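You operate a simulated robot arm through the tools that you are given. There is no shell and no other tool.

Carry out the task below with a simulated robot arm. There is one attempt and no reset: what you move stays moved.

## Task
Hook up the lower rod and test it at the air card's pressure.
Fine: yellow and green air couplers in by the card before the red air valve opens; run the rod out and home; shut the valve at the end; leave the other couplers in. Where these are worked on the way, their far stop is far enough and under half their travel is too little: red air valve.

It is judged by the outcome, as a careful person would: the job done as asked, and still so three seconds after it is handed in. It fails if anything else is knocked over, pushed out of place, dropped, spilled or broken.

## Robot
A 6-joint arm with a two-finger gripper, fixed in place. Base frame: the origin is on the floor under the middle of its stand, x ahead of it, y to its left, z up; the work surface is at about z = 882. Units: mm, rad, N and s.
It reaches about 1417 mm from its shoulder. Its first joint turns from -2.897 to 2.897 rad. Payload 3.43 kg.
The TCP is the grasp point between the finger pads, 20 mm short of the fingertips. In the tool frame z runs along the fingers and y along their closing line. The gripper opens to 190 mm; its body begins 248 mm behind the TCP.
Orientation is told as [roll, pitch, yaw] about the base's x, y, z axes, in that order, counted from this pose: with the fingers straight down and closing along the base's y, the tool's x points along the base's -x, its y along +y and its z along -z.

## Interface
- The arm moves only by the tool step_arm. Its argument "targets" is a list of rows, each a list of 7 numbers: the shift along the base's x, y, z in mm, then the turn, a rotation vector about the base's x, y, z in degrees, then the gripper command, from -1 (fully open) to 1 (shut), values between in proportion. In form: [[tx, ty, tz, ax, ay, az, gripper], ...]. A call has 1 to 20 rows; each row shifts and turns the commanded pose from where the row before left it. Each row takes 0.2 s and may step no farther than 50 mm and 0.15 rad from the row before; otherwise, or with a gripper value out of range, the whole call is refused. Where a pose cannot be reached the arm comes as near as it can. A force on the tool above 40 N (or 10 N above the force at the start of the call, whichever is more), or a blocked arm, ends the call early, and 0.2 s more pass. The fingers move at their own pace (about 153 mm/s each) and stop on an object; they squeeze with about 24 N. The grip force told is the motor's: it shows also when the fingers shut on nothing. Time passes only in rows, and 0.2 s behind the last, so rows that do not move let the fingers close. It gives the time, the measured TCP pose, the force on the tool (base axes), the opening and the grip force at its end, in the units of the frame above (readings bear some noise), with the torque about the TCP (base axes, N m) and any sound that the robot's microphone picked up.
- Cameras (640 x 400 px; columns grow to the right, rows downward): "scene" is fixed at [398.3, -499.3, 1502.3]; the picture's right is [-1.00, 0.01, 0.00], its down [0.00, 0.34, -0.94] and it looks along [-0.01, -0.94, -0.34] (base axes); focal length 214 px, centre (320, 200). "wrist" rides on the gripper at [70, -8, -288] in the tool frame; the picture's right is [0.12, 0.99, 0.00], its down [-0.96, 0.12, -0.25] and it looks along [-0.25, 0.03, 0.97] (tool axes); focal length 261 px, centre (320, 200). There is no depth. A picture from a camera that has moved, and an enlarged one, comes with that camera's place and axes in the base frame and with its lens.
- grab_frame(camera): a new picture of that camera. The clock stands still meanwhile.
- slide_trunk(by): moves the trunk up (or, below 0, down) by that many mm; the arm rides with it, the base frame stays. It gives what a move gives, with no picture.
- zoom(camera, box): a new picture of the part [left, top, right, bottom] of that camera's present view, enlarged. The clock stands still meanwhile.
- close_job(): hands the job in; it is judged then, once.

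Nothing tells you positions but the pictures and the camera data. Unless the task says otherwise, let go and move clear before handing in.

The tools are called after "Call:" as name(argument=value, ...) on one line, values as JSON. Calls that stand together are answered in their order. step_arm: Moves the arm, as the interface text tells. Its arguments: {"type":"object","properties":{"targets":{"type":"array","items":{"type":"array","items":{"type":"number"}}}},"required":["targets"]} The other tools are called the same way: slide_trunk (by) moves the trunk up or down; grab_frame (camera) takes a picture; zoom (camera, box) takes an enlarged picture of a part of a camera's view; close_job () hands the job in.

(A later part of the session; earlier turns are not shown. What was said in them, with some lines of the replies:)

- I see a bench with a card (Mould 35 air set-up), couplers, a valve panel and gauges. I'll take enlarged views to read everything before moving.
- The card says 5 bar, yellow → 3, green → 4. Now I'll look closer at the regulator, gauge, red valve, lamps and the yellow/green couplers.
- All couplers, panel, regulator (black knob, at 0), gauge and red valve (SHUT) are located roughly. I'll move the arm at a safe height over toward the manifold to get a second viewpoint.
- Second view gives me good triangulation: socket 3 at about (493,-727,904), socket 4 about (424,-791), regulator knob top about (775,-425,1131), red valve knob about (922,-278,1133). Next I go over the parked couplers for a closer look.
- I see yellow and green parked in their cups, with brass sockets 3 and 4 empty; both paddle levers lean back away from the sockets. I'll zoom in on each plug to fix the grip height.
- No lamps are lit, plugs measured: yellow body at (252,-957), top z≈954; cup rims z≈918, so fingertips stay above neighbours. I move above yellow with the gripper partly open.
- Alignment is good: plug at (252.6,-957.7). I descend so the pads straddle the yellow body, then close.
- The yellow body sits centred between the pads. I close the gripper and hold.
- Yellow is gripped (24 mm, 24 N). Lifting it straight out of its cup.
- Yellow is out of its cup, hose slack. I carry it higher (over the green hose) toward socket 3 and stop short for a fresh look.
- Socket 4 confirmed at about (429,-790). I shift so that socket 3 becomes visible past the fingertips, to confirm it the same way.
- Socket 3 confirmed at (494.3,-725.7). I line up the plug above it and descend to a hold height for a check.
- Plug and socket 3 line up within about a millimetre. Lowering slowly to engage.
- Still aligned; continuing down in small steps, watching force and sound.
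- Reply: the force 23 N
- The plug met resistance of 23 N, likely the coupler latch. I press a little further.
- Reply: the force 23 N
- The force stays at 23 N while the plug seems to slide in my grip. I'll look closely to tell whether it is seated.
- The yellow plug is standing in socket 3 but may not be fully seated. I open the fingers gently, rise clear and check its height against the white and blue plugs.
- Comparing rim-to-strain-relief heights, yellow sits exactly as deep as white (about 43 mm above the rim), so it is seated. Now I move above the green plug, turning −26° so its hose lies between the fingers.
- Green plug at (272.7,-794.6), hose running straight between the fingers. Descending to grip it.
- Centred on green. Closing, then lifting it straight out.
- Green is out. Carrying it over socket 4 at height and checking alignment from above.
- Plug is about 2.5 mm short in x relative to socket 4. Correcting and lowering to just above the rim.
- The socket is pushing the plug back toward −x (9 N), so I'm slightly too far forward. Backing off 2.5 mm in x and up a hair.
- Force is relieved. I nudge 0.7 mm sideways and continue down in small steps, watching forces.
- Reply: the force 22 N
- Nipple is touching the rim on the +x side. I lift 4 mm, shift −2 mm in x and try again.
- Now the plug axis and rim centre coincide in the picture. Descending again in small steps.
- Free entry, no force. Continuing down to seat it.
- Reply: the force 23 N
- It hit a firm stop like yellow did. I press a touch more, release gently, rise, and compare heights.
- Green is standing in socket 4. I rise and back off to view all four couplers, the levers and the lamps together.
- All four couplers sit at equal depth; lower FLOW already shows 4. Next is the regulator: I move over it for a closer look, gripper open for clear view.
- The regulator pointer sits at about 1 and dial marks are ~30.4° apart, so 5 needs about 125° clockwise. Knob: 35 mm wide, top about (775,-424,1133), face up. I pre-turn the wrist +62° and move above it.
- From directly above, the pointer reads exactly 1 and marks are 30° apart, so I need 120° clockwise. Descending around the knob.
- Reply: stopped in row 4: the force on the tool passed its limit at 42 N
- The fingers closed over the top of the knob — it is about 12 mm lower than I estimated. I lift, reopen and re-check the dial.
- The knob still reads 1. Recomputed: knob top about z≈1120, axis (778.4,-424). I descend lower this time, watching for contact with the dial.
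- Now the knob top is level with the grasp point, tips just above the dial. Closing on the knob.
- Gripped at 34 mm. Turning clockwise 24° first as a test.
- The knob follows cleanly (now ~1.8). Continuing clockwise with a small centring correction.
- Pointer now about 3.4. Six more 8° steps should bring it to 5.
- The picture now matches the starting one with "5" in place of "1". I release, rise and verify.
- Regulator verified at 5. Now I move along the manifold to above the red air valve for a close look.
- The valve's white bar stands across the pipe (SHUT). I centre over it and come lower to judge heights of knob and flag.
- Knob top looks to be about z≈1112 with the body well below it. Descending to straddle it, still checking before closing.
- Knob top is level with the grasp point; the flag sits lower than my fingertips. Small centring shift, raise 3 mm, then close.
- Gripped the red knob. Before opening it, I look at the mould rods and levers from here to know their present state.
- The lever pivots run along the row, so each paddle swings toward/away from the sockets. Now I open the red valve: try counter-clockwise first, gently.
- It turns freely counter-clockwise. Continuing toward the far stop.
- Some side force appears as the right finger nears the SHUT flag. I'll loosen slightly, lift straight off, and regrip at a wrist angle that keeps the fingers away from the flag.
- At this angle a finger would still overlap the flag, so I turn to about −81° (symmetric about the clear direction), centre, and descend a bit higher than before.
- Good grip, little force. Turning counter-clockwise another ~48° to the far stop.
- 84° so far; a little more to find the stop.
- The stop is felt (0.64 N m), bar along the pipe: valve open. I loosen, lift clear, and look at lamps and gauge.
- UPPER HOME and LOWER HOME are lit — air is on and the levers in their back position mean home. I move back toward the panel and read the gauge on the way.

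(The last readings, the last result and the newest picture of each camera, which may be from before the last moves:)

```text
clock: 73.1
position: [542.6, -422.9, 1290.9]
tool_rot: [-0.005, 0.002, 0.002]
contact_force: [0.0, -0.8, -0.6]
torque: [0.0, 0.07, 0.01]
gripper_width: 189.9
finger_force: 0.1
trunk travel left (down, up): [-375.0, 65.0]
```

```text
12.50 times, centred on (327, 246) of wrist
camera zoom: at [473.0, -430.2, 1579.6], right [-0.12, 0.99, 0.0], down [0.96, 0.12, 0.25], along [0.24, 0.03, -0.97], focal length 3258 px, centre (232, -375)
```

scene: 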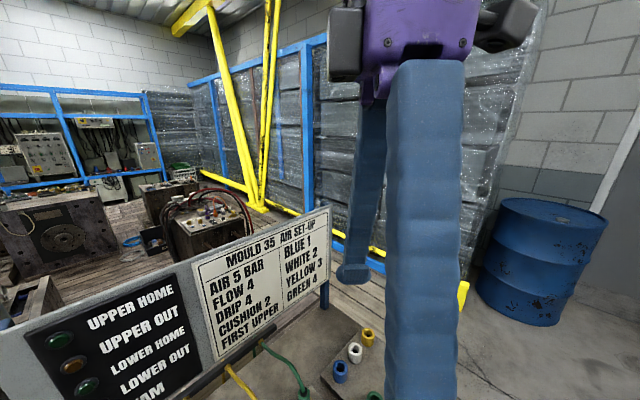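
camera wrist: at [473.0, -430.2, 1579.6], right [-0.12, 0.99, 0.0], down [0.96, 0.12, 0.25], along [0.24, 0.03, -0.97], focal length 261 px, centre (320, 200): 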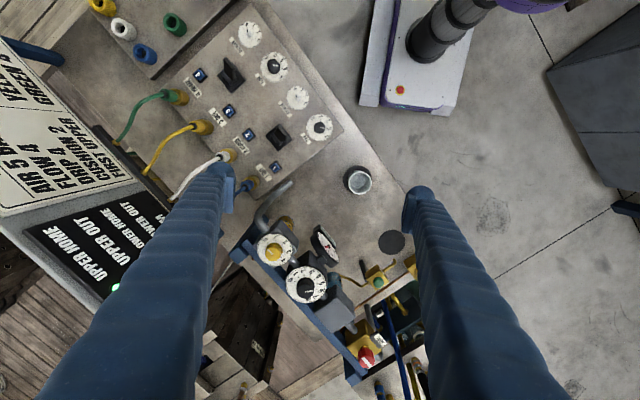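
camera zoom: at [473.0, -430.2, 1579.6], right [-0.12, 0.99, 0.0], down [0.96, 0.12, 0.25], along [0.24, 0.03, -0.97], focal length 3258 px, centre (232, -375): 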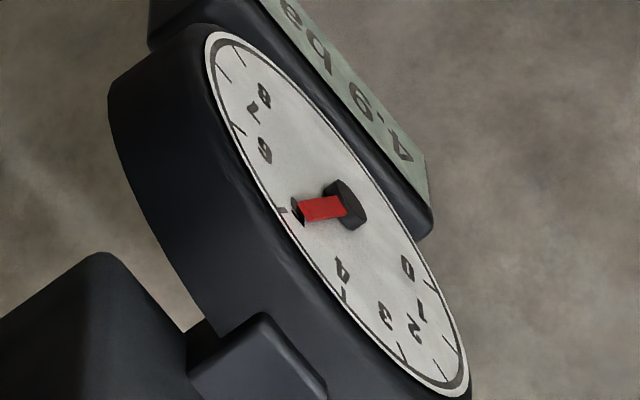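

The display reads 4.9 bar with the needle on the 5 mark — good. Lower lever: pivot about (371,-664,905), tip about (349,-645,957), leaning back. I'll straddle the paddle with fingers aligned to its swing (yaw 45°), first stopping above it.

Call:
step_arm(targets=[[-23.5, -28, -20, 0, 0, 7.5, -0.5], [-23.5, -28, -25, 0, 0, 7.5, 0], [-23.5, -28, -30, 0, 0, 7.5, 0.3], [-23.5, -28, -30, 0, 0, 7.5, 0.45], [-23.5, -28, -30, 0, 0, 7.5, 0.45], [-23.5, -28, -32, 0, 0, 7.5, 0.45], [-23.5, -28, -32, 0, 0, 0, 0.45], [-23.5, -28.8, -32, 0, 0, 0, 0.45], [0, 0, 0, 0, 0, 0, 0.45], [0, 0, 0, 0, 0, 0, 0.45]])

Call:
grab_frame(camera="wrist")

Call:
zoom(camera="wrist", box=[260, 120, 380, 220])

Call:
grab_frame(camera="scene")

```text
clock: 75.3
position: [354.1, -644.3, 1061.9]
tool_rot: [-0.004, -0.001, 0.79]
contact_force: [1.3, -0.6, 0.8]
torque: [-0.08, 0.01, 0.0]
gripper_width: 52.3
finger_force: 0.0
trunk travel left (down, up): [-375.0, 65.0]
```

```text
taken
camera wrist: at [309.3, -699.4, 1349.6], right [-0.79, 0.61, 0.0], down [0.59, 0.77, 0.25], along [0.15, 0.19, -0.97], focal length 261 px, centre (320, 200)
```

wrist: 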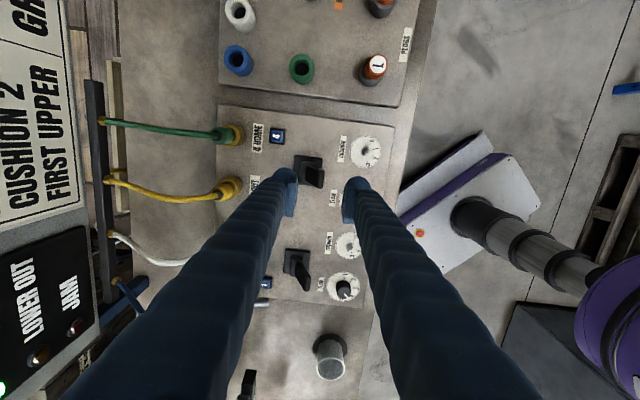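

```text
4.00 times, centred on (320, 170) of wrist
camera zoom: at [309.3, -699.4, 1349.6], right [-0.79, 0.61, 0.0], down [0.59, 0.77, 0.25], along [0.15, 0.19, -0.97], focal length 1043 px, centre (320, 320)
```

zoom: 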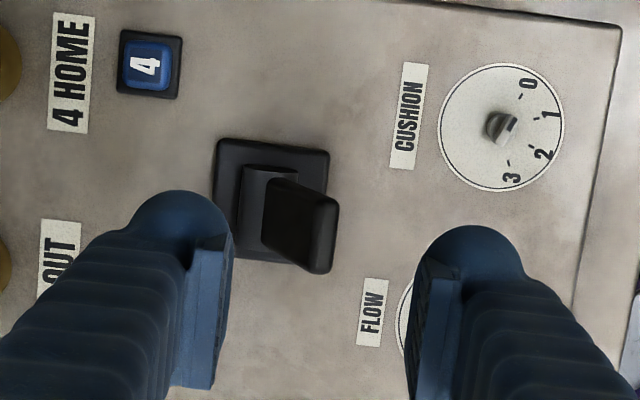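

```text
taken
```

scene: 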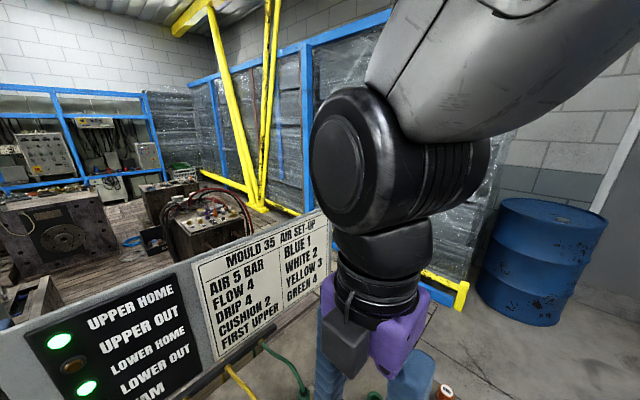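

Lever tip confirmed near (350,-646). Small lateral fix and descend to straddle the paddle.

Call:
step_arm(targets=[[0.6, -3, -30, 0, 0, 0, 0.45], [0.5, -2.9, -30, 0, 0, 0, 0.45], [0, 0, -25, 0, 0, 0, 0.45], [0, 0, -12, 0, 0, 0, 0.45], [0, 0, -8, 0, 0, 0, 0.45], [0, 0, 0, 0, 0, 0, 0.45], [0, 0, 0, 0, 0, 0, 0.45]])

Call:
zoom(camera="wrist", box=[260, 130, 380, 230])

```text
clock: 76.9
position: [352.5, -650.4, 959.0]
tool_rot: [-0.003, 0.0, 0.788]
contact_force: [0.2, 0.6, -0.1]
torque: [0.01, 0.0, -0.01]
gripper_width: 52.2
finger_force: 0.0
trunk travel left (down, up): [-375.0, 65.0]
```

```text
4.00 times, centred on (320, 180) of wrist
camera zoom: at [308.1, -705.5, 1246.4], right [-0.79, 0.61, 0.0], down [0.6, 0.76, 0.25], along [0.15, 0.19, -0.97], focal length 1043 px, centre (320, 280)
```

zoom: 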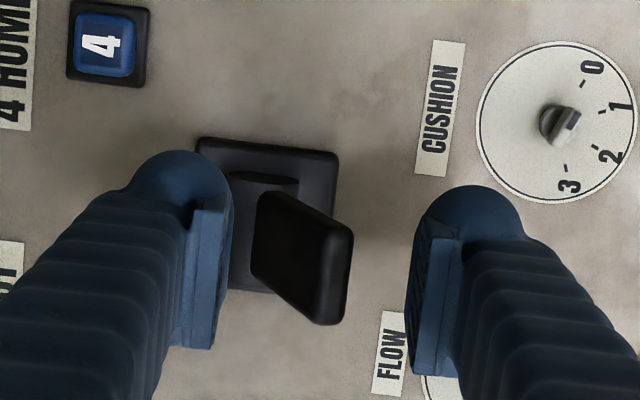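

The paddle is between the fingers. Now pushing it toward the sockets (OUT) in small steps.

Call:
step_arm(targets=[[7.1, -7.1, 0, 0, 0, 0, 0.45], [7.1, -7.1, 0, 0, 0, 0, 0.45], [7.1, -7.1, 0, 0, 0, 0, 0.45], [7.1, -7.1, 0, 0, 0, 0, 0.45], [0, 0, 0, 0, 0, 0, 0.45]])

Call:
zoom(camera="wrist", box=[260, 130, 380, 230])

Call:
zoom(camera="scene", box=[20, 300, 220, 400])

```text
clock: 78.1
position: [380.1, -679.9, 959.4]
tool_rot: [-0.004, 0.001, 0.789]
contact_force: [0.0, 1.2, 1.0]
torque: [-0.03, 0.0, -0.02]
gripper_width: 52.4
finger_force: 0.1
trunk travel left (down, up): [-375.0, 65.0]
```

```text
4.00 times, centred on (320, 180) of wrist
camera zoom: at [337.7, -735.1, 1248.2], right [-0.79, 0.61, 0.0], down [0.6, 0.76, 0.25], along [0.15, 0.19, -0.97], focal length 1043 px, centre (320, 280)
```

zoom: 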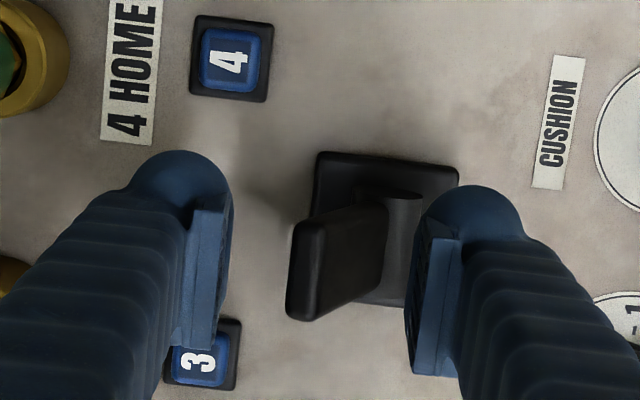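

```text
3.20 times, centred on (120, 350) of scene
camera zoom: at [398.3, -499.3, 1502.3], right [-1.0, 0.01, 0.0], down [0.0, 0.34, -0.94], along [-0.01, -0.94, -0.34], focal length 686 px, centre (960, -280)
```

zoom: 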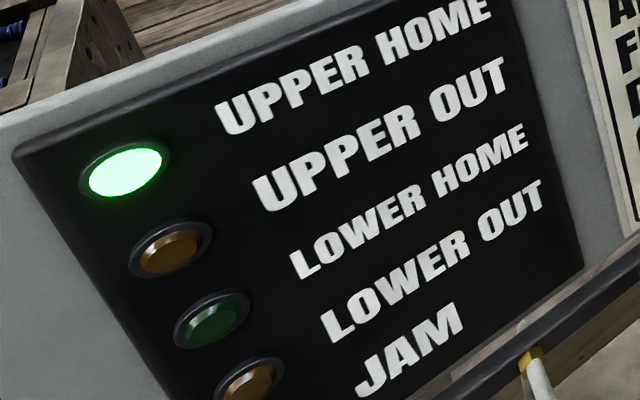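

The lever snapped over and LOWER HOME went dark: the rod is moving out. Waiting and watching for LOWER OUT.

Call:
step_arm(targets=[[0, 0, 0, 0, 0, 0, 0.45], [0, 0, 0, 0, 0, 0, 0.45], [0, 0, 0, 0, 0, 0, 0.45], [0, 0, 0, 0, 0, 0, 0.45], [0, 0, 0, 0, 0, 0, 0.45]])

Call:
zoom(camera="scene", box=[20, 300, 220, 400])

```text
clock: 79.3
position: [382.7, -679.9, 960.5]
tool_rot: [-0.004, -0.001, 0.788]
contact_force: [0.6, 0.6, -0.4]
torque: [-0.01, -0.01, -0.01]
gripper_width: 51.9
finger_force: 0.2
trunk travel left (down, up): [-375.0, 65.0]
```

```text
3.20 times, centred on (120, 350) of scene
camera zoom: at [398.3, -499.3, 1502.3], right [-1.0, 0.01, 0.0], down [0.0, 0.34, -0.94], along [-0.01, -0.94, -0.34], focal length 686 px, centre (960, -280)
```

zoom: 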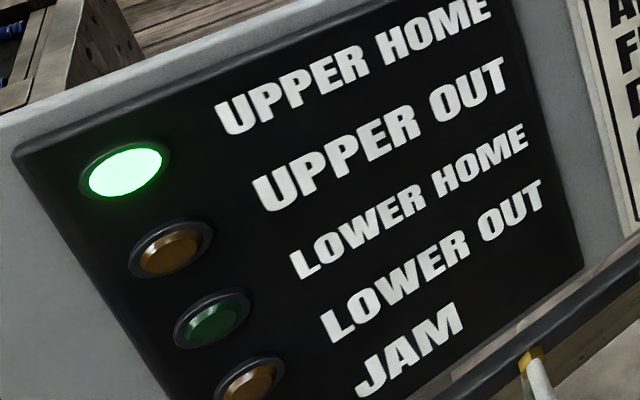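

Call:
step_arm(targets=[[0, 0, 0, 0, 0, 0, 0.45], [0, 0, 0, 0, 0, 0, 0.45], [0, 0, 0, 0, 0, 0, 0.45], [0, 0, 0, 0, 0, 0, 0.45], [0, 0, 0, 0, 0, 0, 0.45]])

Call:
zoom(camera="scene", box=[20, 300, 220, 400])

Call:
grab_frame(camera="wrist")

```text
clock: 80.5
position: [381.5, -678.9, 961.9]
tool_rot: [-0.002, -0.001, 0.789]
contact_force: [-0.4, -0.7, -0.6]
torque: [-0.01, 0.03, 0.02]
gripper_width: 52.2
finger_force: 0.1
trunk travel left (down, up): [-375.0, 65.0]
```

```text
3.20 times, centred on (120, 350) of scene
camera zoom: at [398.3, -499.3, 1502.3], right [-1.0, 0.01, 0.0], down [0.0, 0.34, -0.94], along [-0.01, -0.94, -0.34], focal length 686 px, centre (960, -280)
```

zoom: 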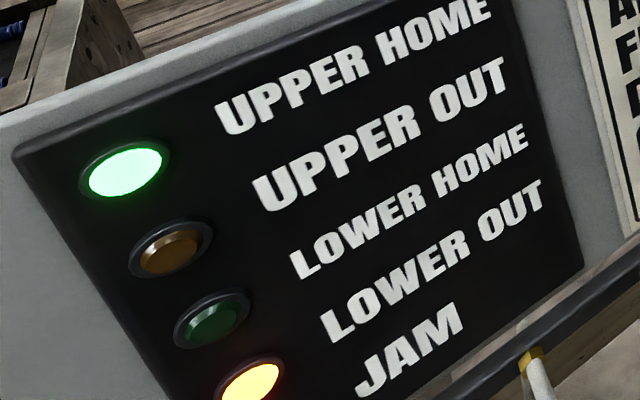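

```text
taken
camera wrist: at [337.7, -735.0, 1248.0], right [-0.79, 0.61, 0.0], down [0.6, 0.76, 0.25], along [0.15, 0.19, -0.97], focal length 261 px, centre (320, 200)
```

wrist: 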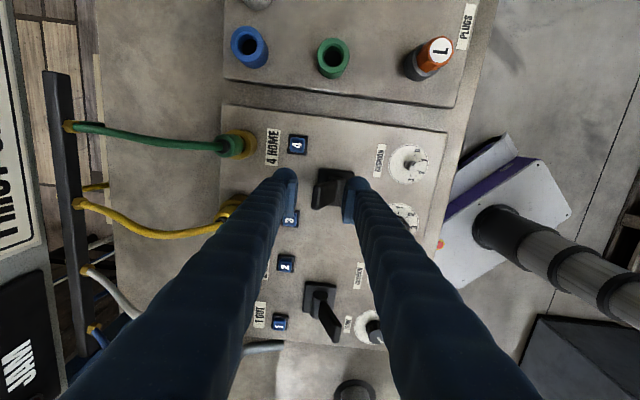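

LOWER OUT is lit. Now pushing the lever back to HOME.

Call:
step_arm(targets=[[-7.1, 7.1, 0, 0, 0, 0, 0.45], [-7.1, 7.1, 0, 0, 0, 0, 0.45], [-7.1, 7.1, 0, 0, 0, 0, 0.45], [-7.1, 7.1, 0, 0, 0, 0, 0.45], [0, 0, 0, 0, 0, 0, 0.45]])

Call:
zoom(camera="wrist", box=[260, 130, 380, 230])

Call:
zoom(camera="scene", box=[20, 300, 220, 400])

```text
clock: 81.7
position: [353.4, -650.4, 958.5]
tool_rot: [-0.004, 0.001, 0.789]
contact_force: [-1.0, 1.2, 0.7]
torque: [-0.01, -0.02, -0.03]
gripper_width: 52.2
finger_force: 0.2
trunk travel left (down, up): [-375.0, 65.0]
```

```text
4.00 times, centred on (320, 180) of wrist
camera zoom: at [309.3, -705.3, 1246.9], right [-0.79, 0.61, 0.0], down [0.6, 0.76, 0.25], along [0.15, 0.19, -0.97], focal length 1043 px, centre (320, 280)
```

zoom: 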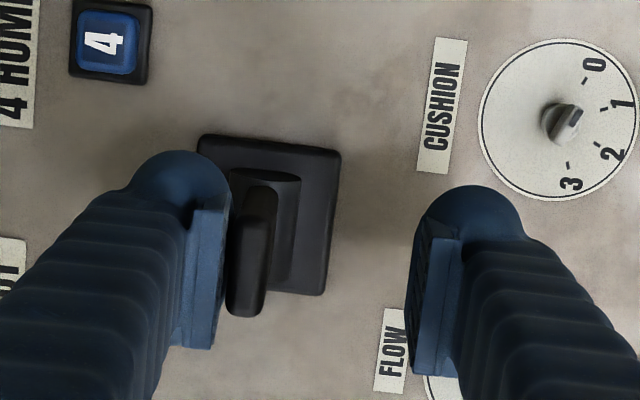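

```text
3.20 times, centred on (120, 350) of scene
camera zoom: at [398.3, -499.3, 1502.3], right [-1.0, 0.01, 0.0], down [0.0, 0.34, -0.94], along [-0.01, -0.94, -0.34], focal length 686 px, centre (960, -280)
```

zoom: 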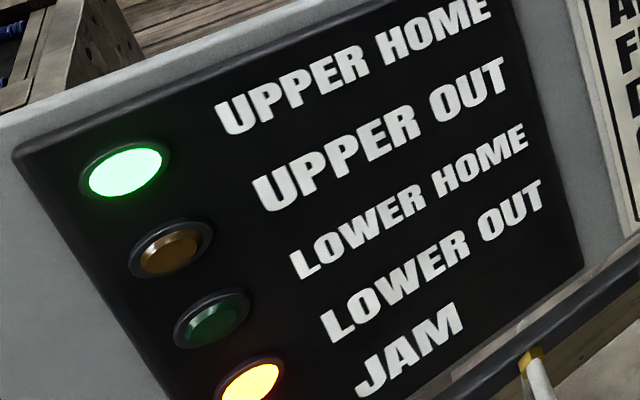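

The lever is about upright and not over yet; I push 15–20 mm more.

Call:
step_arm(targets=[[-5, 5, 0, 0, 0, 0, 0.45], [-5, 5, 0, 0, 0, 0, 0.45], [-4, 4, 0, 0, 0, 0, 0.45], [0, 0, 0, 0, 0, 0, 0.45]])

Call:
zoom(camera="wrist", box=[260, 130, 380, 230])

Call:
zoom(camera="scene", box=[20, 300, 220, 400])

```text
clock: 82.7
position: [337.5, -636.0, 959.4]
tool_rot: [-0.006, 0.001, 0.789]
contact_force: [1.0, 0.0, 1.1]
torque: [-0.06, -0.03, -0.04]
gripper_width: 53.2
finger_force: 1.5
trunk travel left (down, up): [-375.0, 65.0]
```

```text
4.00 times, centred on (320, 180) of wrist
camera zoom: at [293.4, -690.9, 1247.2], right [-0.79, 0.61, 0.0], down [0.6, 0.76, 0.25], along [0.15, 0.19, -0.97], focal length 1043 px, centre (320, 280)
```

zoom: 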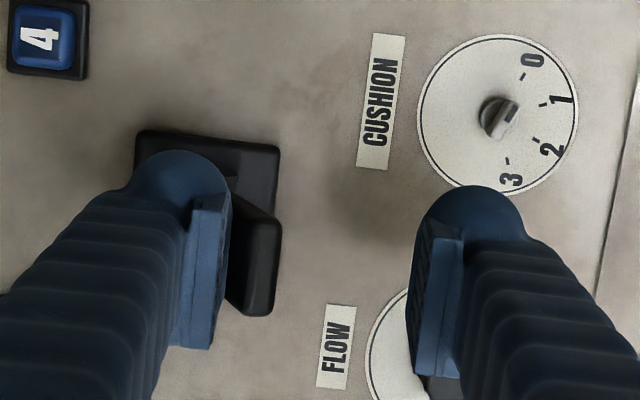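

```text
3.20 times, centred on (120, 350) of scene
camera zoom: at [398.3, -499.3, 1502.3], right [-1.0, 0.01, 0.0], down [0.0, 0.34, -0.94], along [-0.01, -0.94, -0.34], focal length 686 px, centre (960, -280)
```

zoom: 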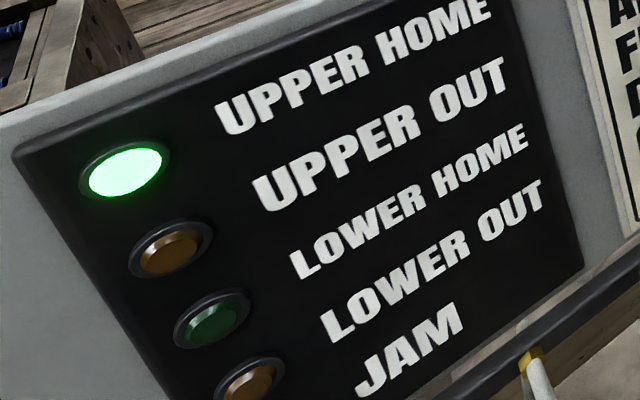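

LOWER OUT went dark, rod is retracting. I ease the finger off the lever, then wait for LOWER HOME.

Call:
step_arm(targets=[[-2, 2, 0, 0, 0, 0, 0.45], [5, -5, 0, 0, 0, 0, 0.45], [6, -6, 0, 0, 0, 0, 0.45], [0, 0, 0, 0, 0, 0, 0.45], [0, 0, 0, 0, 0, 0, 0.45], [0, 0, 0, 0, 0, 0, 0.45], [0, 0, 0, 0, 0, 0, 0.45], [0, 0, 0, 0, 0, 0, 0.45], [0, 0, 0, 0, 0, 0, 0.45], [0, 0, 0, 0, 0, 0, 0.45]])

Call:
zoom(camera="wrist", box=[260, 130, 380, 230])

Call:
zoom(camera="scene", box=[20, 300, 220, 400])

```text
clock: 84.9
position: [347.7, -646.1, 958.8]
tool_rot: [-0.004, -0.001, 0.788]
contact_force: [-1.6, 0.6, 0.5]
torque: [0.0, 0.01, -0.02]
gripper_width: 52.4
finger_force: 0.0
trunk travel left (down, up): [-375.0, 65.0]
```

```text
4.00 times, centred on (320, 180) of wrist
camera zoom: at [303.5, -700.4, 1247.2], right [-0.79, 0.61, 0.0], down [0.6, 0.76, 0.25], along [0.15, 0.19, -0.97], focal length 1043 px, centre (320, 280)
```

zoom: 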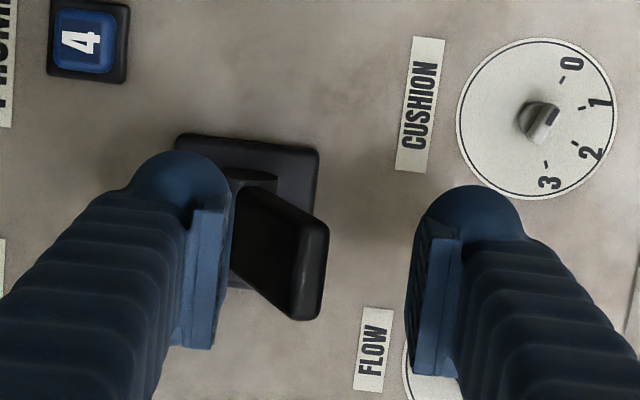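

```text
3.20 times, centred on (120, 350) of scene
camera zoom: at [398.3, -499.3, 1502.3], right [-1.0, 0.01, 0.0], down [0.0, 0.34, -0.94], along [-0.01, -0.94, -0.34], focal length 686 px, centre (960, -280)
```

zoom: 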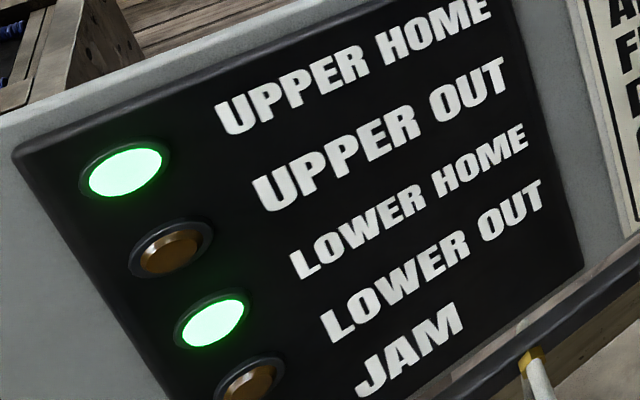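

LOWER HOME is lit again: rod has run out and home. Now I lift off the lever and travel back high to the red valve to shut it.

Call:
step_arm(targets=[[2, -2, 5, 0, 0, 0, 0.45], [0, 0, 40, 0, 0, 0, 0.45], [0, 0, 48, 0, 0, 0, 0.4], [0, 0, 48, 0, 0, 0, 0.4], [10, 8, 40, 0, 0, -7.8, 0.4], [30, 20, 30, 0, 0, -7.8, 0.4], [35, 22, 25, 0, 0, -7.8, 0.4], [38, 25, 20, 0, 0, -7.8, 0.4], [40, 26, 15, 0, 0, -7.8, 0.4], [41, 26, 10, 0, 0, -7.8, 0.4], [41, 26, 0, 0, 0, -7.8, 0.4], [41, 26, 0, 0, 0, -7.8, 0.4], [41, 26, 0, 0, 0, -7.8, 0.4], [41, 26, 0, 0, 0, -7.8, 0.4], [41, 26, 0, 0, 0, 0, 0.4], [41, 26, 0, 0, 0, 0, 0.4], [41, 26, 0, 0, 0, 0, 0.4], [41, 28, 0, 0, 0, 0, 0.4], [0, 0, 0, 0, 0, 0, 0.4]])

Call:
grab_frame(camera="wrist")

```text
clock: 88.9
position: [872.9, -312.4, 1244.3]
tool_rot: [-0.003, 0.001, -0.574]
contact_force: [0.4, 0.1, 0.4]
torque: [-0.01, -0.12, -0.01]
gripper_width: 57.2
finger_force: 0.1
trunk travel left (down, up): [-375.0, 65.0]
```

```text
taken
camera wrist: at [810.1, -279.6, 1532.8], right [0.44, 0.9, 0.0], down [0.87, -0.42, 0.25], along [0.22, -0.11, -0.97], focal length 261 px, centre (320, 200)
```

wrist: 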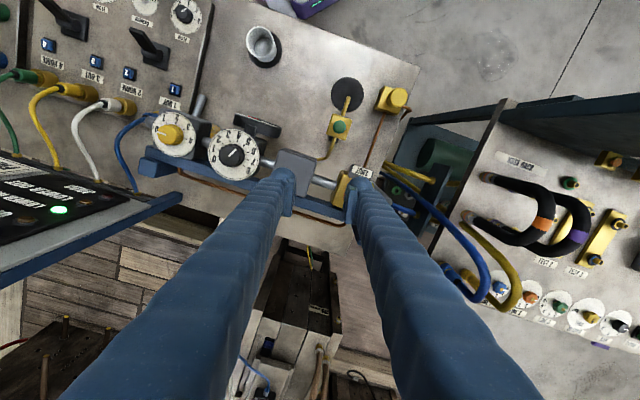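

Call:
step_arm(targets=[[28, 17.5, 0, 0, 0, 0, 0.4], [28, 17.5, -20, 0, 0, 0, 0.4], [0, 0, -40, 0, 0, 0, 0.4], [0, 0, -15, 0, 0, 0, 0.4], [0, 0, 0, 0, 0, 0, 0.4], [0, 0, 0, 0, 0, 0, 0.4]])

Call:
zoom(camera="wrist", box=[260, 130, 380, 230])

```text
clock: 90.3
position: [927.8, -277.4, 1163.8]
tool_rot: [-0.006, 0.002, -0.571]
contact_force: [0.1, 0.4, 0.2]
torque: [-0.01, 0.05, 0.03]
gripper_width: 57.1
finger_force: 0.0
trunk travel left (down, up): [-375.0, 65.0]
```

```text
4.00 times, centred on (320, 180) of wrist
camera zoom: at [867.7, -244.6, 1451.2], right [0.44, 0.9, 0.0], down [0.87, -0.42, 0.25], along [0.22, -0.11, -0.97], focal length 1043 px, centre (320, 280)
```

zoom: 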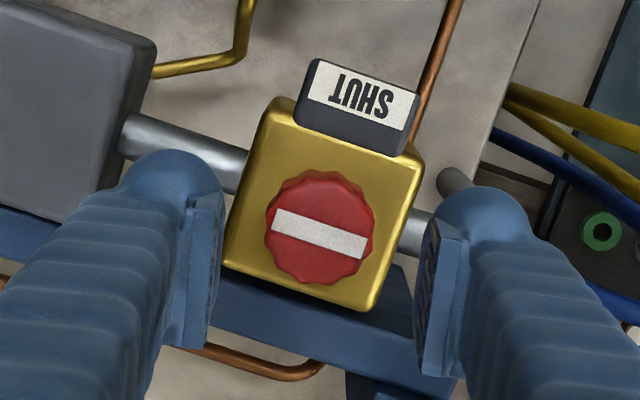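

Perfectly centred over the valve knob. Descending and gripping.

Call:
step_arm(targets=[[0, 0, -20, 0, 0, 0, 0.4], [0, 0, -12, 0, 0, 0, 0.4], [0, 0, -7, 0, 0, 0, 0.4], [0, 0, 0, 0, 0, 0, 0.4], [0, 0, 0, 0, 0, 0, 0.55], [0, 0, 0, 0, 0, 0, 0.7], [0, 0, 0, 0, 0, 0, 1], [0, 0, 0, 0, 0, 0, 1]])

Call:
zoom(camera="wrist", box=[260, 130, 380, 230])

```text
clock: 92.1
position: [927.7, -276.5, 1127.4]
tool_rot: [-0.004, 0.002, -0.573]
contact_force: [-1.0, 1.1, 0.8]
torque: [0.05, -0.02, -0.01]
gripper_width: 33.0
finger_force: 44.6
trunk travel left (down, up): [-375.0, 65.0]
```

```text
4.00 times, centred on (320, 180) of wrist
camera zoom: at [865.9, -244.5, 1414.3], right [0.44, 0.9, 0.0], down [0.87, -0.42, 0.25], along [0.22, -0.11, -0.97], focal length 1043 px, centre (320, 280)
```

zoom: 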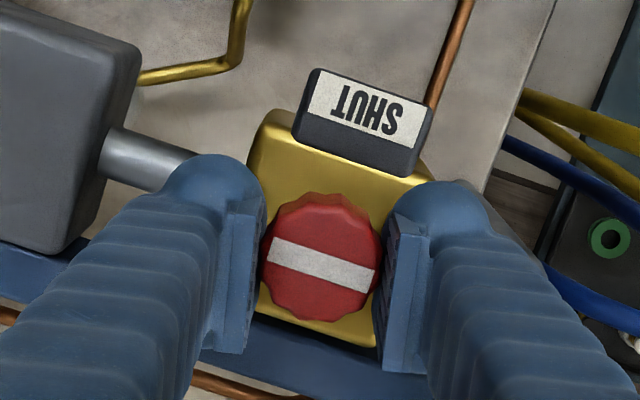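

Turning clockwise 48° toward SHUT (first half).

Call:
step_arm(targets=[[0, 0, 0, 0, 0, -8, 1], [0, 0, 0, 0, 0, -8, 1], [0, 0, 0, 0, 0, -8, 1], [0, 0, 0, 0, 0, -8, 1], [0, 0, 0, 0, 0, -8, 1], [0, 0, 0, 0, 0, -8, 1], [0, 0, 0, 0, 0, 0, 1]])

Call:
zoom(camera="wrist", box=[260, 130, 380, 230])

```text
clock: 93.7
position: [925.9, -277.0, 1125.3]
tool_rot: [-0.003, -0.001, -1.412]
contact_force: [-0.8, -10.7, 6.7]
torque: [-0.45, -0.02, 0.02]
gripper_width: 33.2
finger_force: 44.8
trunk travel left (down, up): [-375.0, 65.0]
```

```text
4.00 times, centred on (320, 180) of wrist
camera zoom: at [909.0, -209.1, 1414.2], right [0.96, 0.27, 0.0], down [0.27, -0.93, 0.25], along [0.06, -0.24, -0.97], focal length 1043 px, centre (320, 280)
```

zoom: 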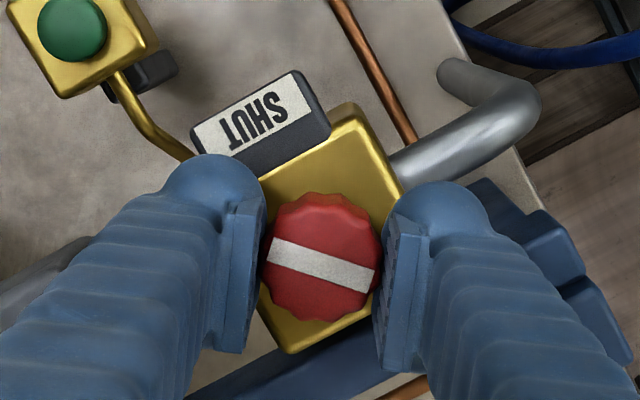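

Half way. The left finger just brushes the flag, so I loosen, lift, swing the wrist back and regrip for the second half.

Call:
step_arm(targets=[[0, 0, 0, 0, 0, 2, 1], [0, 0, 0, 0, 0, 0, 0.6], [0, 0, 0, 0, 0, 0, 0.58], [0, 0, 15, 0, 0, 0, 0.58], [0, 0, 25, 0, 0, 8, 0.5], [0, 0, 0, 0, 0, 8, 0.4], [0, 0, 0, 0, 0, 8, 0.4], [0, 0, 0, 0, 0, 8, 0.4], [0, 0, 0, 0, 0, 8, 0.4], [0, 0, 0, 0, 0, 8, 0.4], [0, 0, 0, 0, 0, 0, 0.4], [0, 0, 0, 0, 0, 0, 0.4]])

Call:
zoom(camera="wrist", box=[260, 130, 380, 230])

```text
clock: 96.3
position: [928.2, -275.9, 1164.9]
tool_rot: [-0.005, 0.002, -0.536]
contact_force: [-0.4, 0.2, -0.6]
torque: [0.01, 0.01, -0.01]
gripper_width: 57.3
finger_force: 0.1
trunk travel left (down, up): [-375.0, 65.0]
```

```text
4.00 times, centred on (320, 180) of wrist
camera zoom: at [864.4, -245.5, 1452.7], right [0.41, 0.91, 0.0], down [0.89, -0.39, 0.25], along [0.22, -0.1, -0.97], focal length 1043 px, centre (320, 280)
```

zoom: 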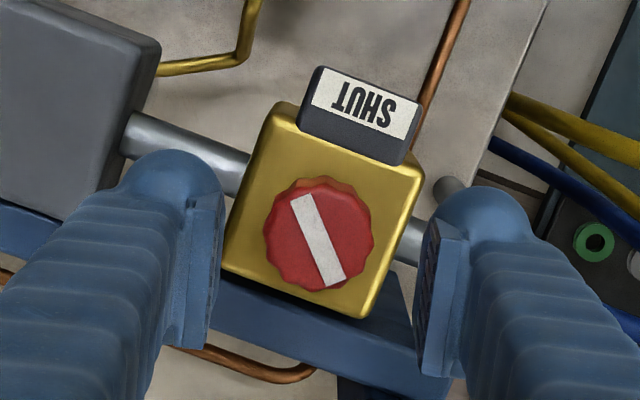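

Knob is at half travel. Regripping and turning the remaining ~45° clockwise to the shut stop.

Call:
step_arm(targets=[[0, 0, -20, 0, 0, 0, 0.4], [0, 0, -12, 0, 0, 0, 0.4], [0, 0, -7, 0, 0, 0, 0.4], [0, 0, 0, 0, 0, 0, 0.55], [0, 0, 0, 0, 0, 0, 0.7], [0, 0, 0, 0, 0, 0, 1], [0, 0, 0, 0, 0, 0, 1]])

Call:
step_arm(targets=[[0, 0, 0, 0, 0, -8, 1], [0, 0, 0, 0, 0, -8, 1], [0, 0, 0, 0, 0, -8, 1], [0, 0, 0, 0, 0, -8, 1], [0, 0, 0, 0, 0, -6, 1], [0, 0, 0, 0, 0, 0, 1]])

Call:
zoom(camera="wrist", box=[260, 130, 380, 230])

```text
clock: 97.9
position: [927.3, -276.8, 1126.1]
tool_rot: [-0.005, 0.0, -0.539]
contact_force: [3.9, 4.0, -1.4]
torque: [0.08, -0.06, -0.03]
gripper_width: 33.0
finger_force: 45.0
trunk travel left (down, up): [-375.0, 65.0]
```

```text
clock: 99.3
position: [926.3, -276.3, 1126.8]
tool_rot: [-0.005, 0.002, -1.203]
contact_force: [-5.3, -4.1, 3.0]
torque: [-0.28, -0.05, -0.01]
gripper_width: 32.7
finger_force: 45.2
trunk travel left (down, up): [-375.0, 65.0]
```

```text
4.00 times, centred on (320, 180) of wrist
camera zoom: at [895.5, -213.2, 1414.4], right [0.88, 0.47, -0.01], down [0.46, -0.86, 0.25], along [0.11, -0.22, -0.97], focal length 1043 px, centre (320, 280)
```

zoom: 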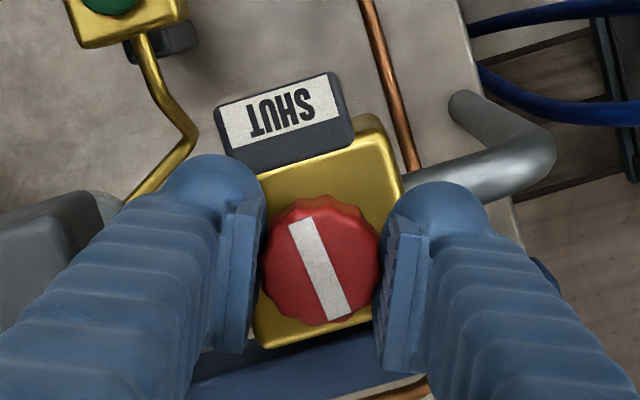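

Nearly there; a few more degrees to the shut stop.

Call:
step_arm(targets=[[0, 0, 0, 0, 0, -4, 1], [0, 0, 0, 0, 0, -4, 1], [0, 0, 0, 0, 0, -2, 1], [0, 0, 0, 0, 0, 0, 1]])

Call:
zoom(camera="wrist", box=[260, 130, 380, 230])

Call:
zoom(camera="scene", box=[20, 300, 220, 400])

```text
clock: 100.3
position: [926.6, -275.6, 1126.2]
tool_rot: [-0.005, 0.001, -1.377]
contact_force: [-10.1, -5.9, -1.5]
torque: [-0.18, 0.08, 0.53]
gripper_width: 33.3
finger_force: 44.6
trunk travel left (down, up): [-375.0, 65.0]
```

```text
4.00 times, centred on (320, 180) of wrist
camera zoom: at [907.0, -208.6, 1414.5], right [0.95, 0.31, -0.01], down [0.3, -0.92, 0.25], along [0.07, -0.24, -0.97], focal length 1043 px, centre (320, 280)
```

zoom: 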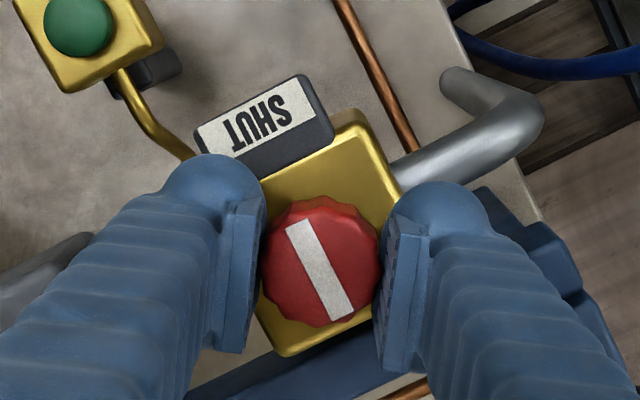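

```text
3.20 times, centred on (120, 350) of scene
camera zoom: at [398.3, -499.3, 1502.3], right [-1.0, 0.01, 0.0], down [0.0, 0.34, -0.94], along [-0.01, -0.94, -0.34], focal length 686 px, centre (960, -280)
```

zoom: 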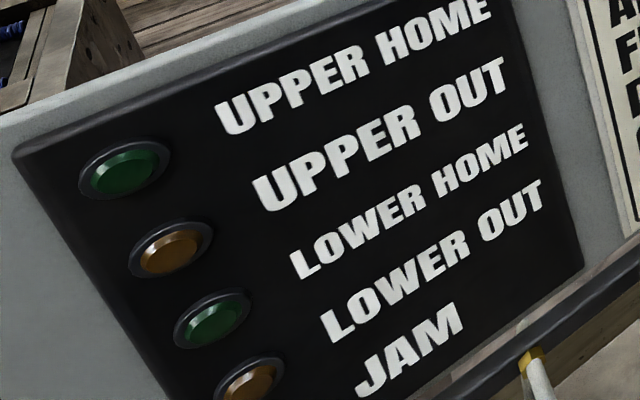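

Stop felt and all lamps dark: valve shut. I unload, release gently and lift clear to verify.

Call:
step_arm(targets=[[0, 0, 0, 0, 0, 1.5, 1], [0, 0, 0, 0, 0, 0, 0.6], [0, 0, 0, 0, 0, 0, 0.58], [0, 0, 15, 0, 0, 0, 0.58], [0, 0, 30, 0, 0, 0, 0.5], [0, 0, 45, 0, 0, 7, 0.4], [0, 0, 30, 0, 0, 7, 0.3], [0, 0, 0, 0, 0, 7, 0.3], [0, 0, 0, 0, 0, 0, 0.3]])

Call:
grab_frame(camera="wrist")

Call:
zoom(camera="wrist", box=[260, 130, 380, 230])

Call:
zoom(camera="wrist", box=[0, 60, 260, 230])

```text
clock: 102.3
position: [929.7, -273.2, 1246.5]
tool_rot: [-0.005, 0.0, -0.982]
contact_force: [-0.3, 1.2, 0.0]
torque: [0.0, 0.03, 0.02]
gripper_width: 66.6
finger_force: 0.1
trunk travel left (down, up): [-375.0, 65.0]
```

```text
taken
camera wrist: at [885.2, -219.2, 1534.4], right [0.76, 0.65, -0.01], down [0.63, -0.73, 0.25], along [0.16, -0.19, -0.97], focal length 261 px, centre (320, 200)
```

wrist: 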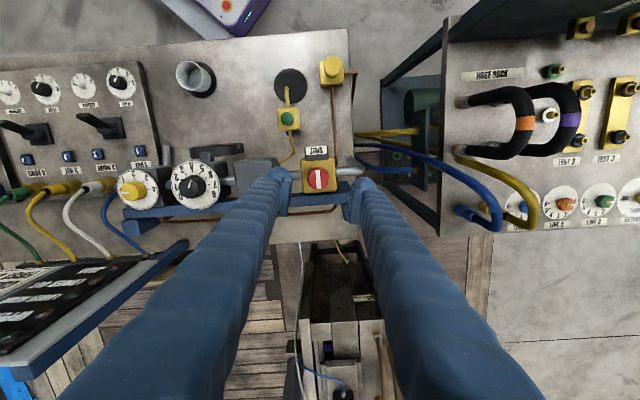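

```text
4.00 times, centred on (320, 180) of wrist
camera zoom: at [885.2, -219.2, 1534.4], right [0.76, 0.65, -0.01], down [0.63, -0.73, 0.25], along [0.16, -0.19, -0.97], focal length 1043 px, centre (320, 280)
```

zoom: 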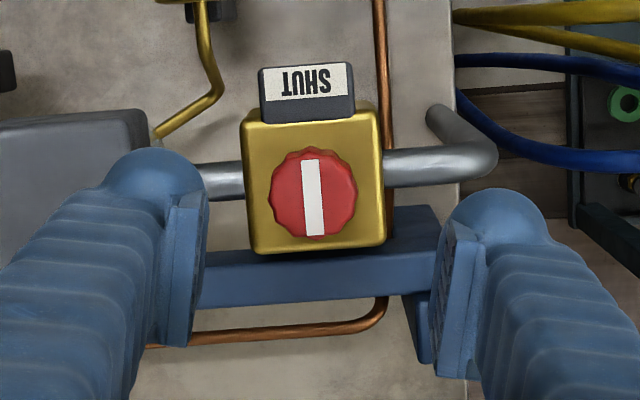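

```text
2.35 times, centred on (130, 145) of wrist
camera zoom: at [885.2, -219.2, 1534.4], right [0.76, 0.65, -0.01], down [0.63, -0.73, 0.25], along [0.16, -0.19, -0.97], focal length 613 px, centre (767, 329)
```

zoom: 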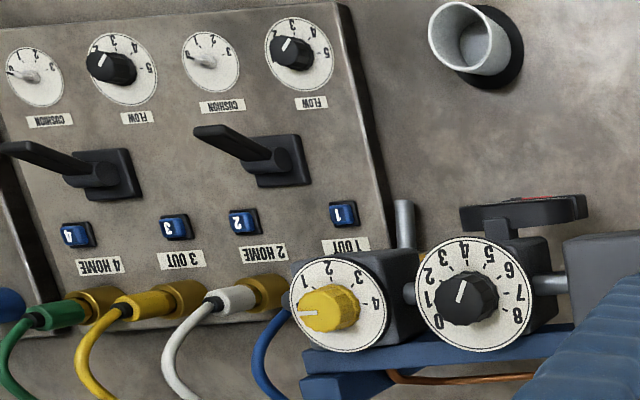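

Bar is across the pipe at SHUT again, levers home, all four couplers in. I double-check the regulator pointer and then move clear.

Call:
zoom(camera="wrist", box=[165, 150, 235, 215])

Call:
step_arm(targets=[[-35, -5, 20, 0, 0, 7, 0.2], [-40, -5, 10, 0, 0, 7, 0], [-45, -5, 0, 0, 0, 7, 0], [-45, -5, 0, 0, 0, 7, -0.5], [-45, -5, 0, 0, 0, 7, -1], [-45, -5, 0, 0, 0, 7, -1], [-45, -5, 0, 0, 0, 7, -1], [-45, -5, 0, 0, 0, 7, -1], [-40, -5, 0, 0, 0, 0, -1], [0, 0, 0, 0, 0, 0, -1]])

Call:
grab_frame(camera="wrist")

Call:
grab_frame(camera="scene")

```text
6.15 times, centred on (200, 182) of wrist
camera zoom: at [885.2, -219.2, 1534.4], right [0.76, 0.65, -0.01], down [0.63, -0.73, 0.25], along [0.16, -0.19, -0.97], focal length 1604 px, centre (1058, 308)
```

zoom: 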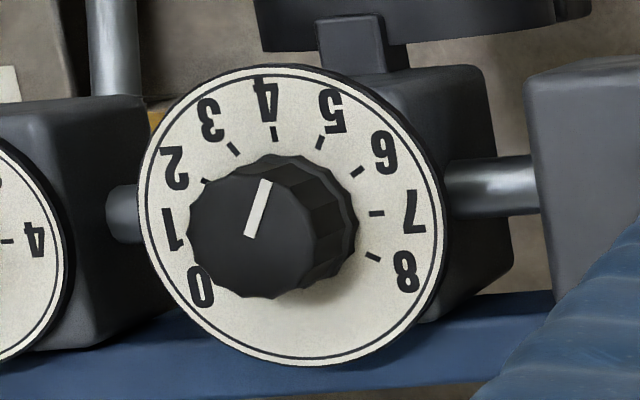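

```text
clock: 104.5
position: [538.8, -320.3, 1274.4]
tool_rot: [-0.004, 0.002, -0.004]
contact_force: [0.0, 0.0, -0.9]
torque: [0.0, 0.07, -0.02]
gripper_width: 190.1
finger_force: 0.0
trunk travel left (down, up): [-375.0, 65.0]
```

```text
taken
camera wrist: at [469.8, -326.1, 1563.0], right [-0.12, 0.99, 0.0], down [0.96, 0.11, 0.25], along [0.24, 0.02, -0.97], focal length 261 px, centre (320, 200)
```

wrist: 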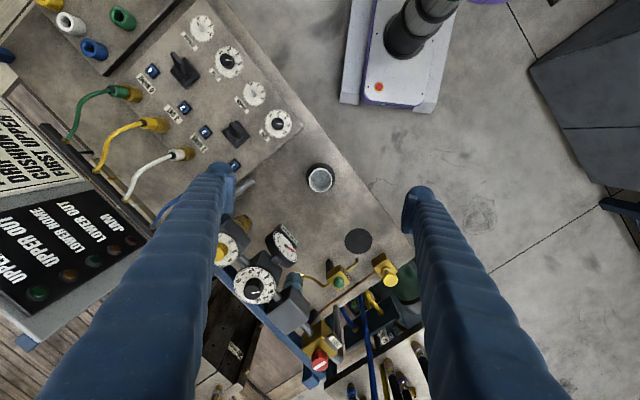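

```text
taken
```

scene: 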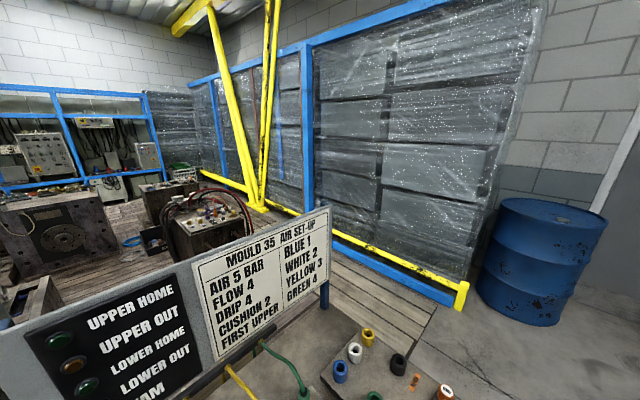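

Regulator pointer still parallel to the 5 mark. A last look at the gauge, couplers and levers before handing in.

Call:
zoom(camera="wrist", box=[260, 215, 310, 275])

Call:
zoom(camera="wrist", box=[60, 30, 300, 190])

Call:
zoom(camera="wrist", box=[280, 310, 360, 390])

Call:
zoom(camera="scene", box=[220, 300, 480, 400])

```text
6.67 times, centred on (285, 245) of wrist
camera zoom: at [469.8, -326.1, 1563.0], right [-0.12, 0.99, 0.0], down [0.96, 0.11, 0.25], along [0.24, 0.02, -0.97], focal length 1738 px, centre (553, -100)
```

zoom: 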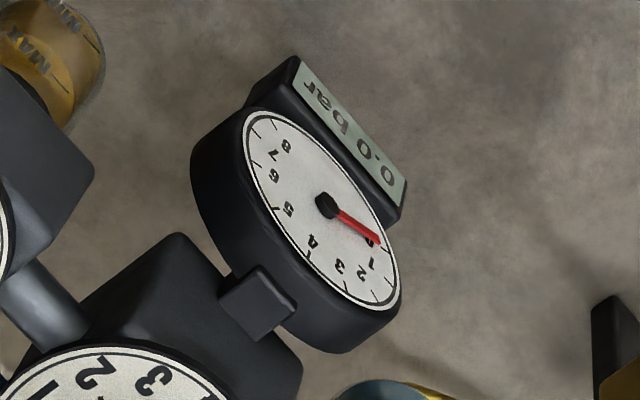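

```text
2.50 times, centred on (180, 110) of wrist
camera zoom: at [469.8, -326.1, 1563.0], right [-0.12, 0.99, 0.0], down [0.96, 0.11, 0.25], along [0.24, 0.02, -0.97], focal length 652 px, centre (670, 425)
```

zoom: 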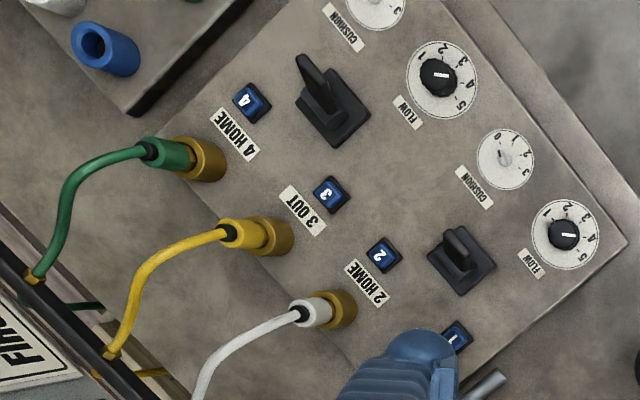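

```text
5.00 times, centred on (320, 350) of wrist
camera zoom: at [469.8, -326.1, 1563.0], right [-0.12, 0.99, 0.0], down [0.96, 0.11, 0.25], along [0.24, 0.02, -0.97], focal length 1303 px, centre (320, -550)
```

zoom: 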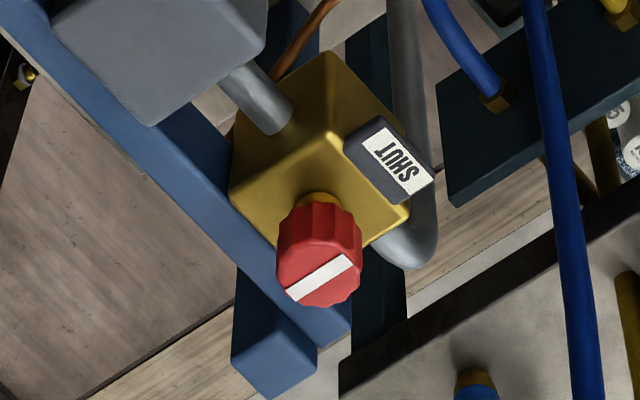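

```text
2.46 times, centred on (350, 350) of scene
camera zoom: at [398.3, -499.3, 1502.3], right [-1.0, 0.01, 0.0], down [0.0, 0.34, -0.94], along [-0.01, -0.94, -0.34], focal length 528 px, centre (246, -169)
```

zoom: 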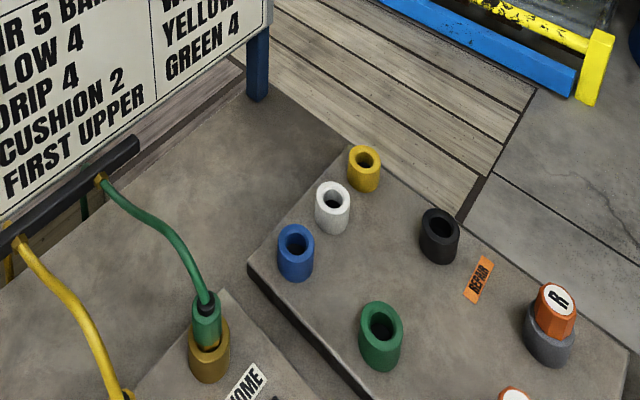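

Everything checks out: yellow sits in 3 and green in 4, blue and white are still in, and the lower rod has been out and home. The valve is shut, the gauge reads 0.0 bar, the levers are home, and the arm is clear with the gripper empty. Handing in.

Call:
close_job()

```text
The job is handed in.
```

The lower rod is hooked up and tested, and the job is handed in.

- **Couplers:** yellow went into socket 3 and green into socket 4, as the card says, before the red air valve was opened. Blue and white were left in.
- **Pressure:** I set the regulator to the 5 mark. With the valve open the gauge display read 4.9 bar, with the needle on the 5. I did not trim the last 0.1 bar.
- **Rod test:** I ran the rod out until LOWER OUT lit, then home until LOWER HOME lit. No jam showed while I was watching the lamps. The JAM lamp itself is only visible from some angles.
- **Valve:** the red air valve is shut at its stop. The gauge reads 0.0 bar and the lamps I can see are dark.
- **Slight contacts:** a finger brushed the SHUT flag lightly while turning the valve, and on the first try the gripper closed over the top of the regulator knob. The flag looks in place, and the knob reading did not change.
- **Left alone:** drip looks set to 0 rather than the card's 4. I left it and the cushions, since only the pressure was asked for. The lower rod's flow dial already reads 4.
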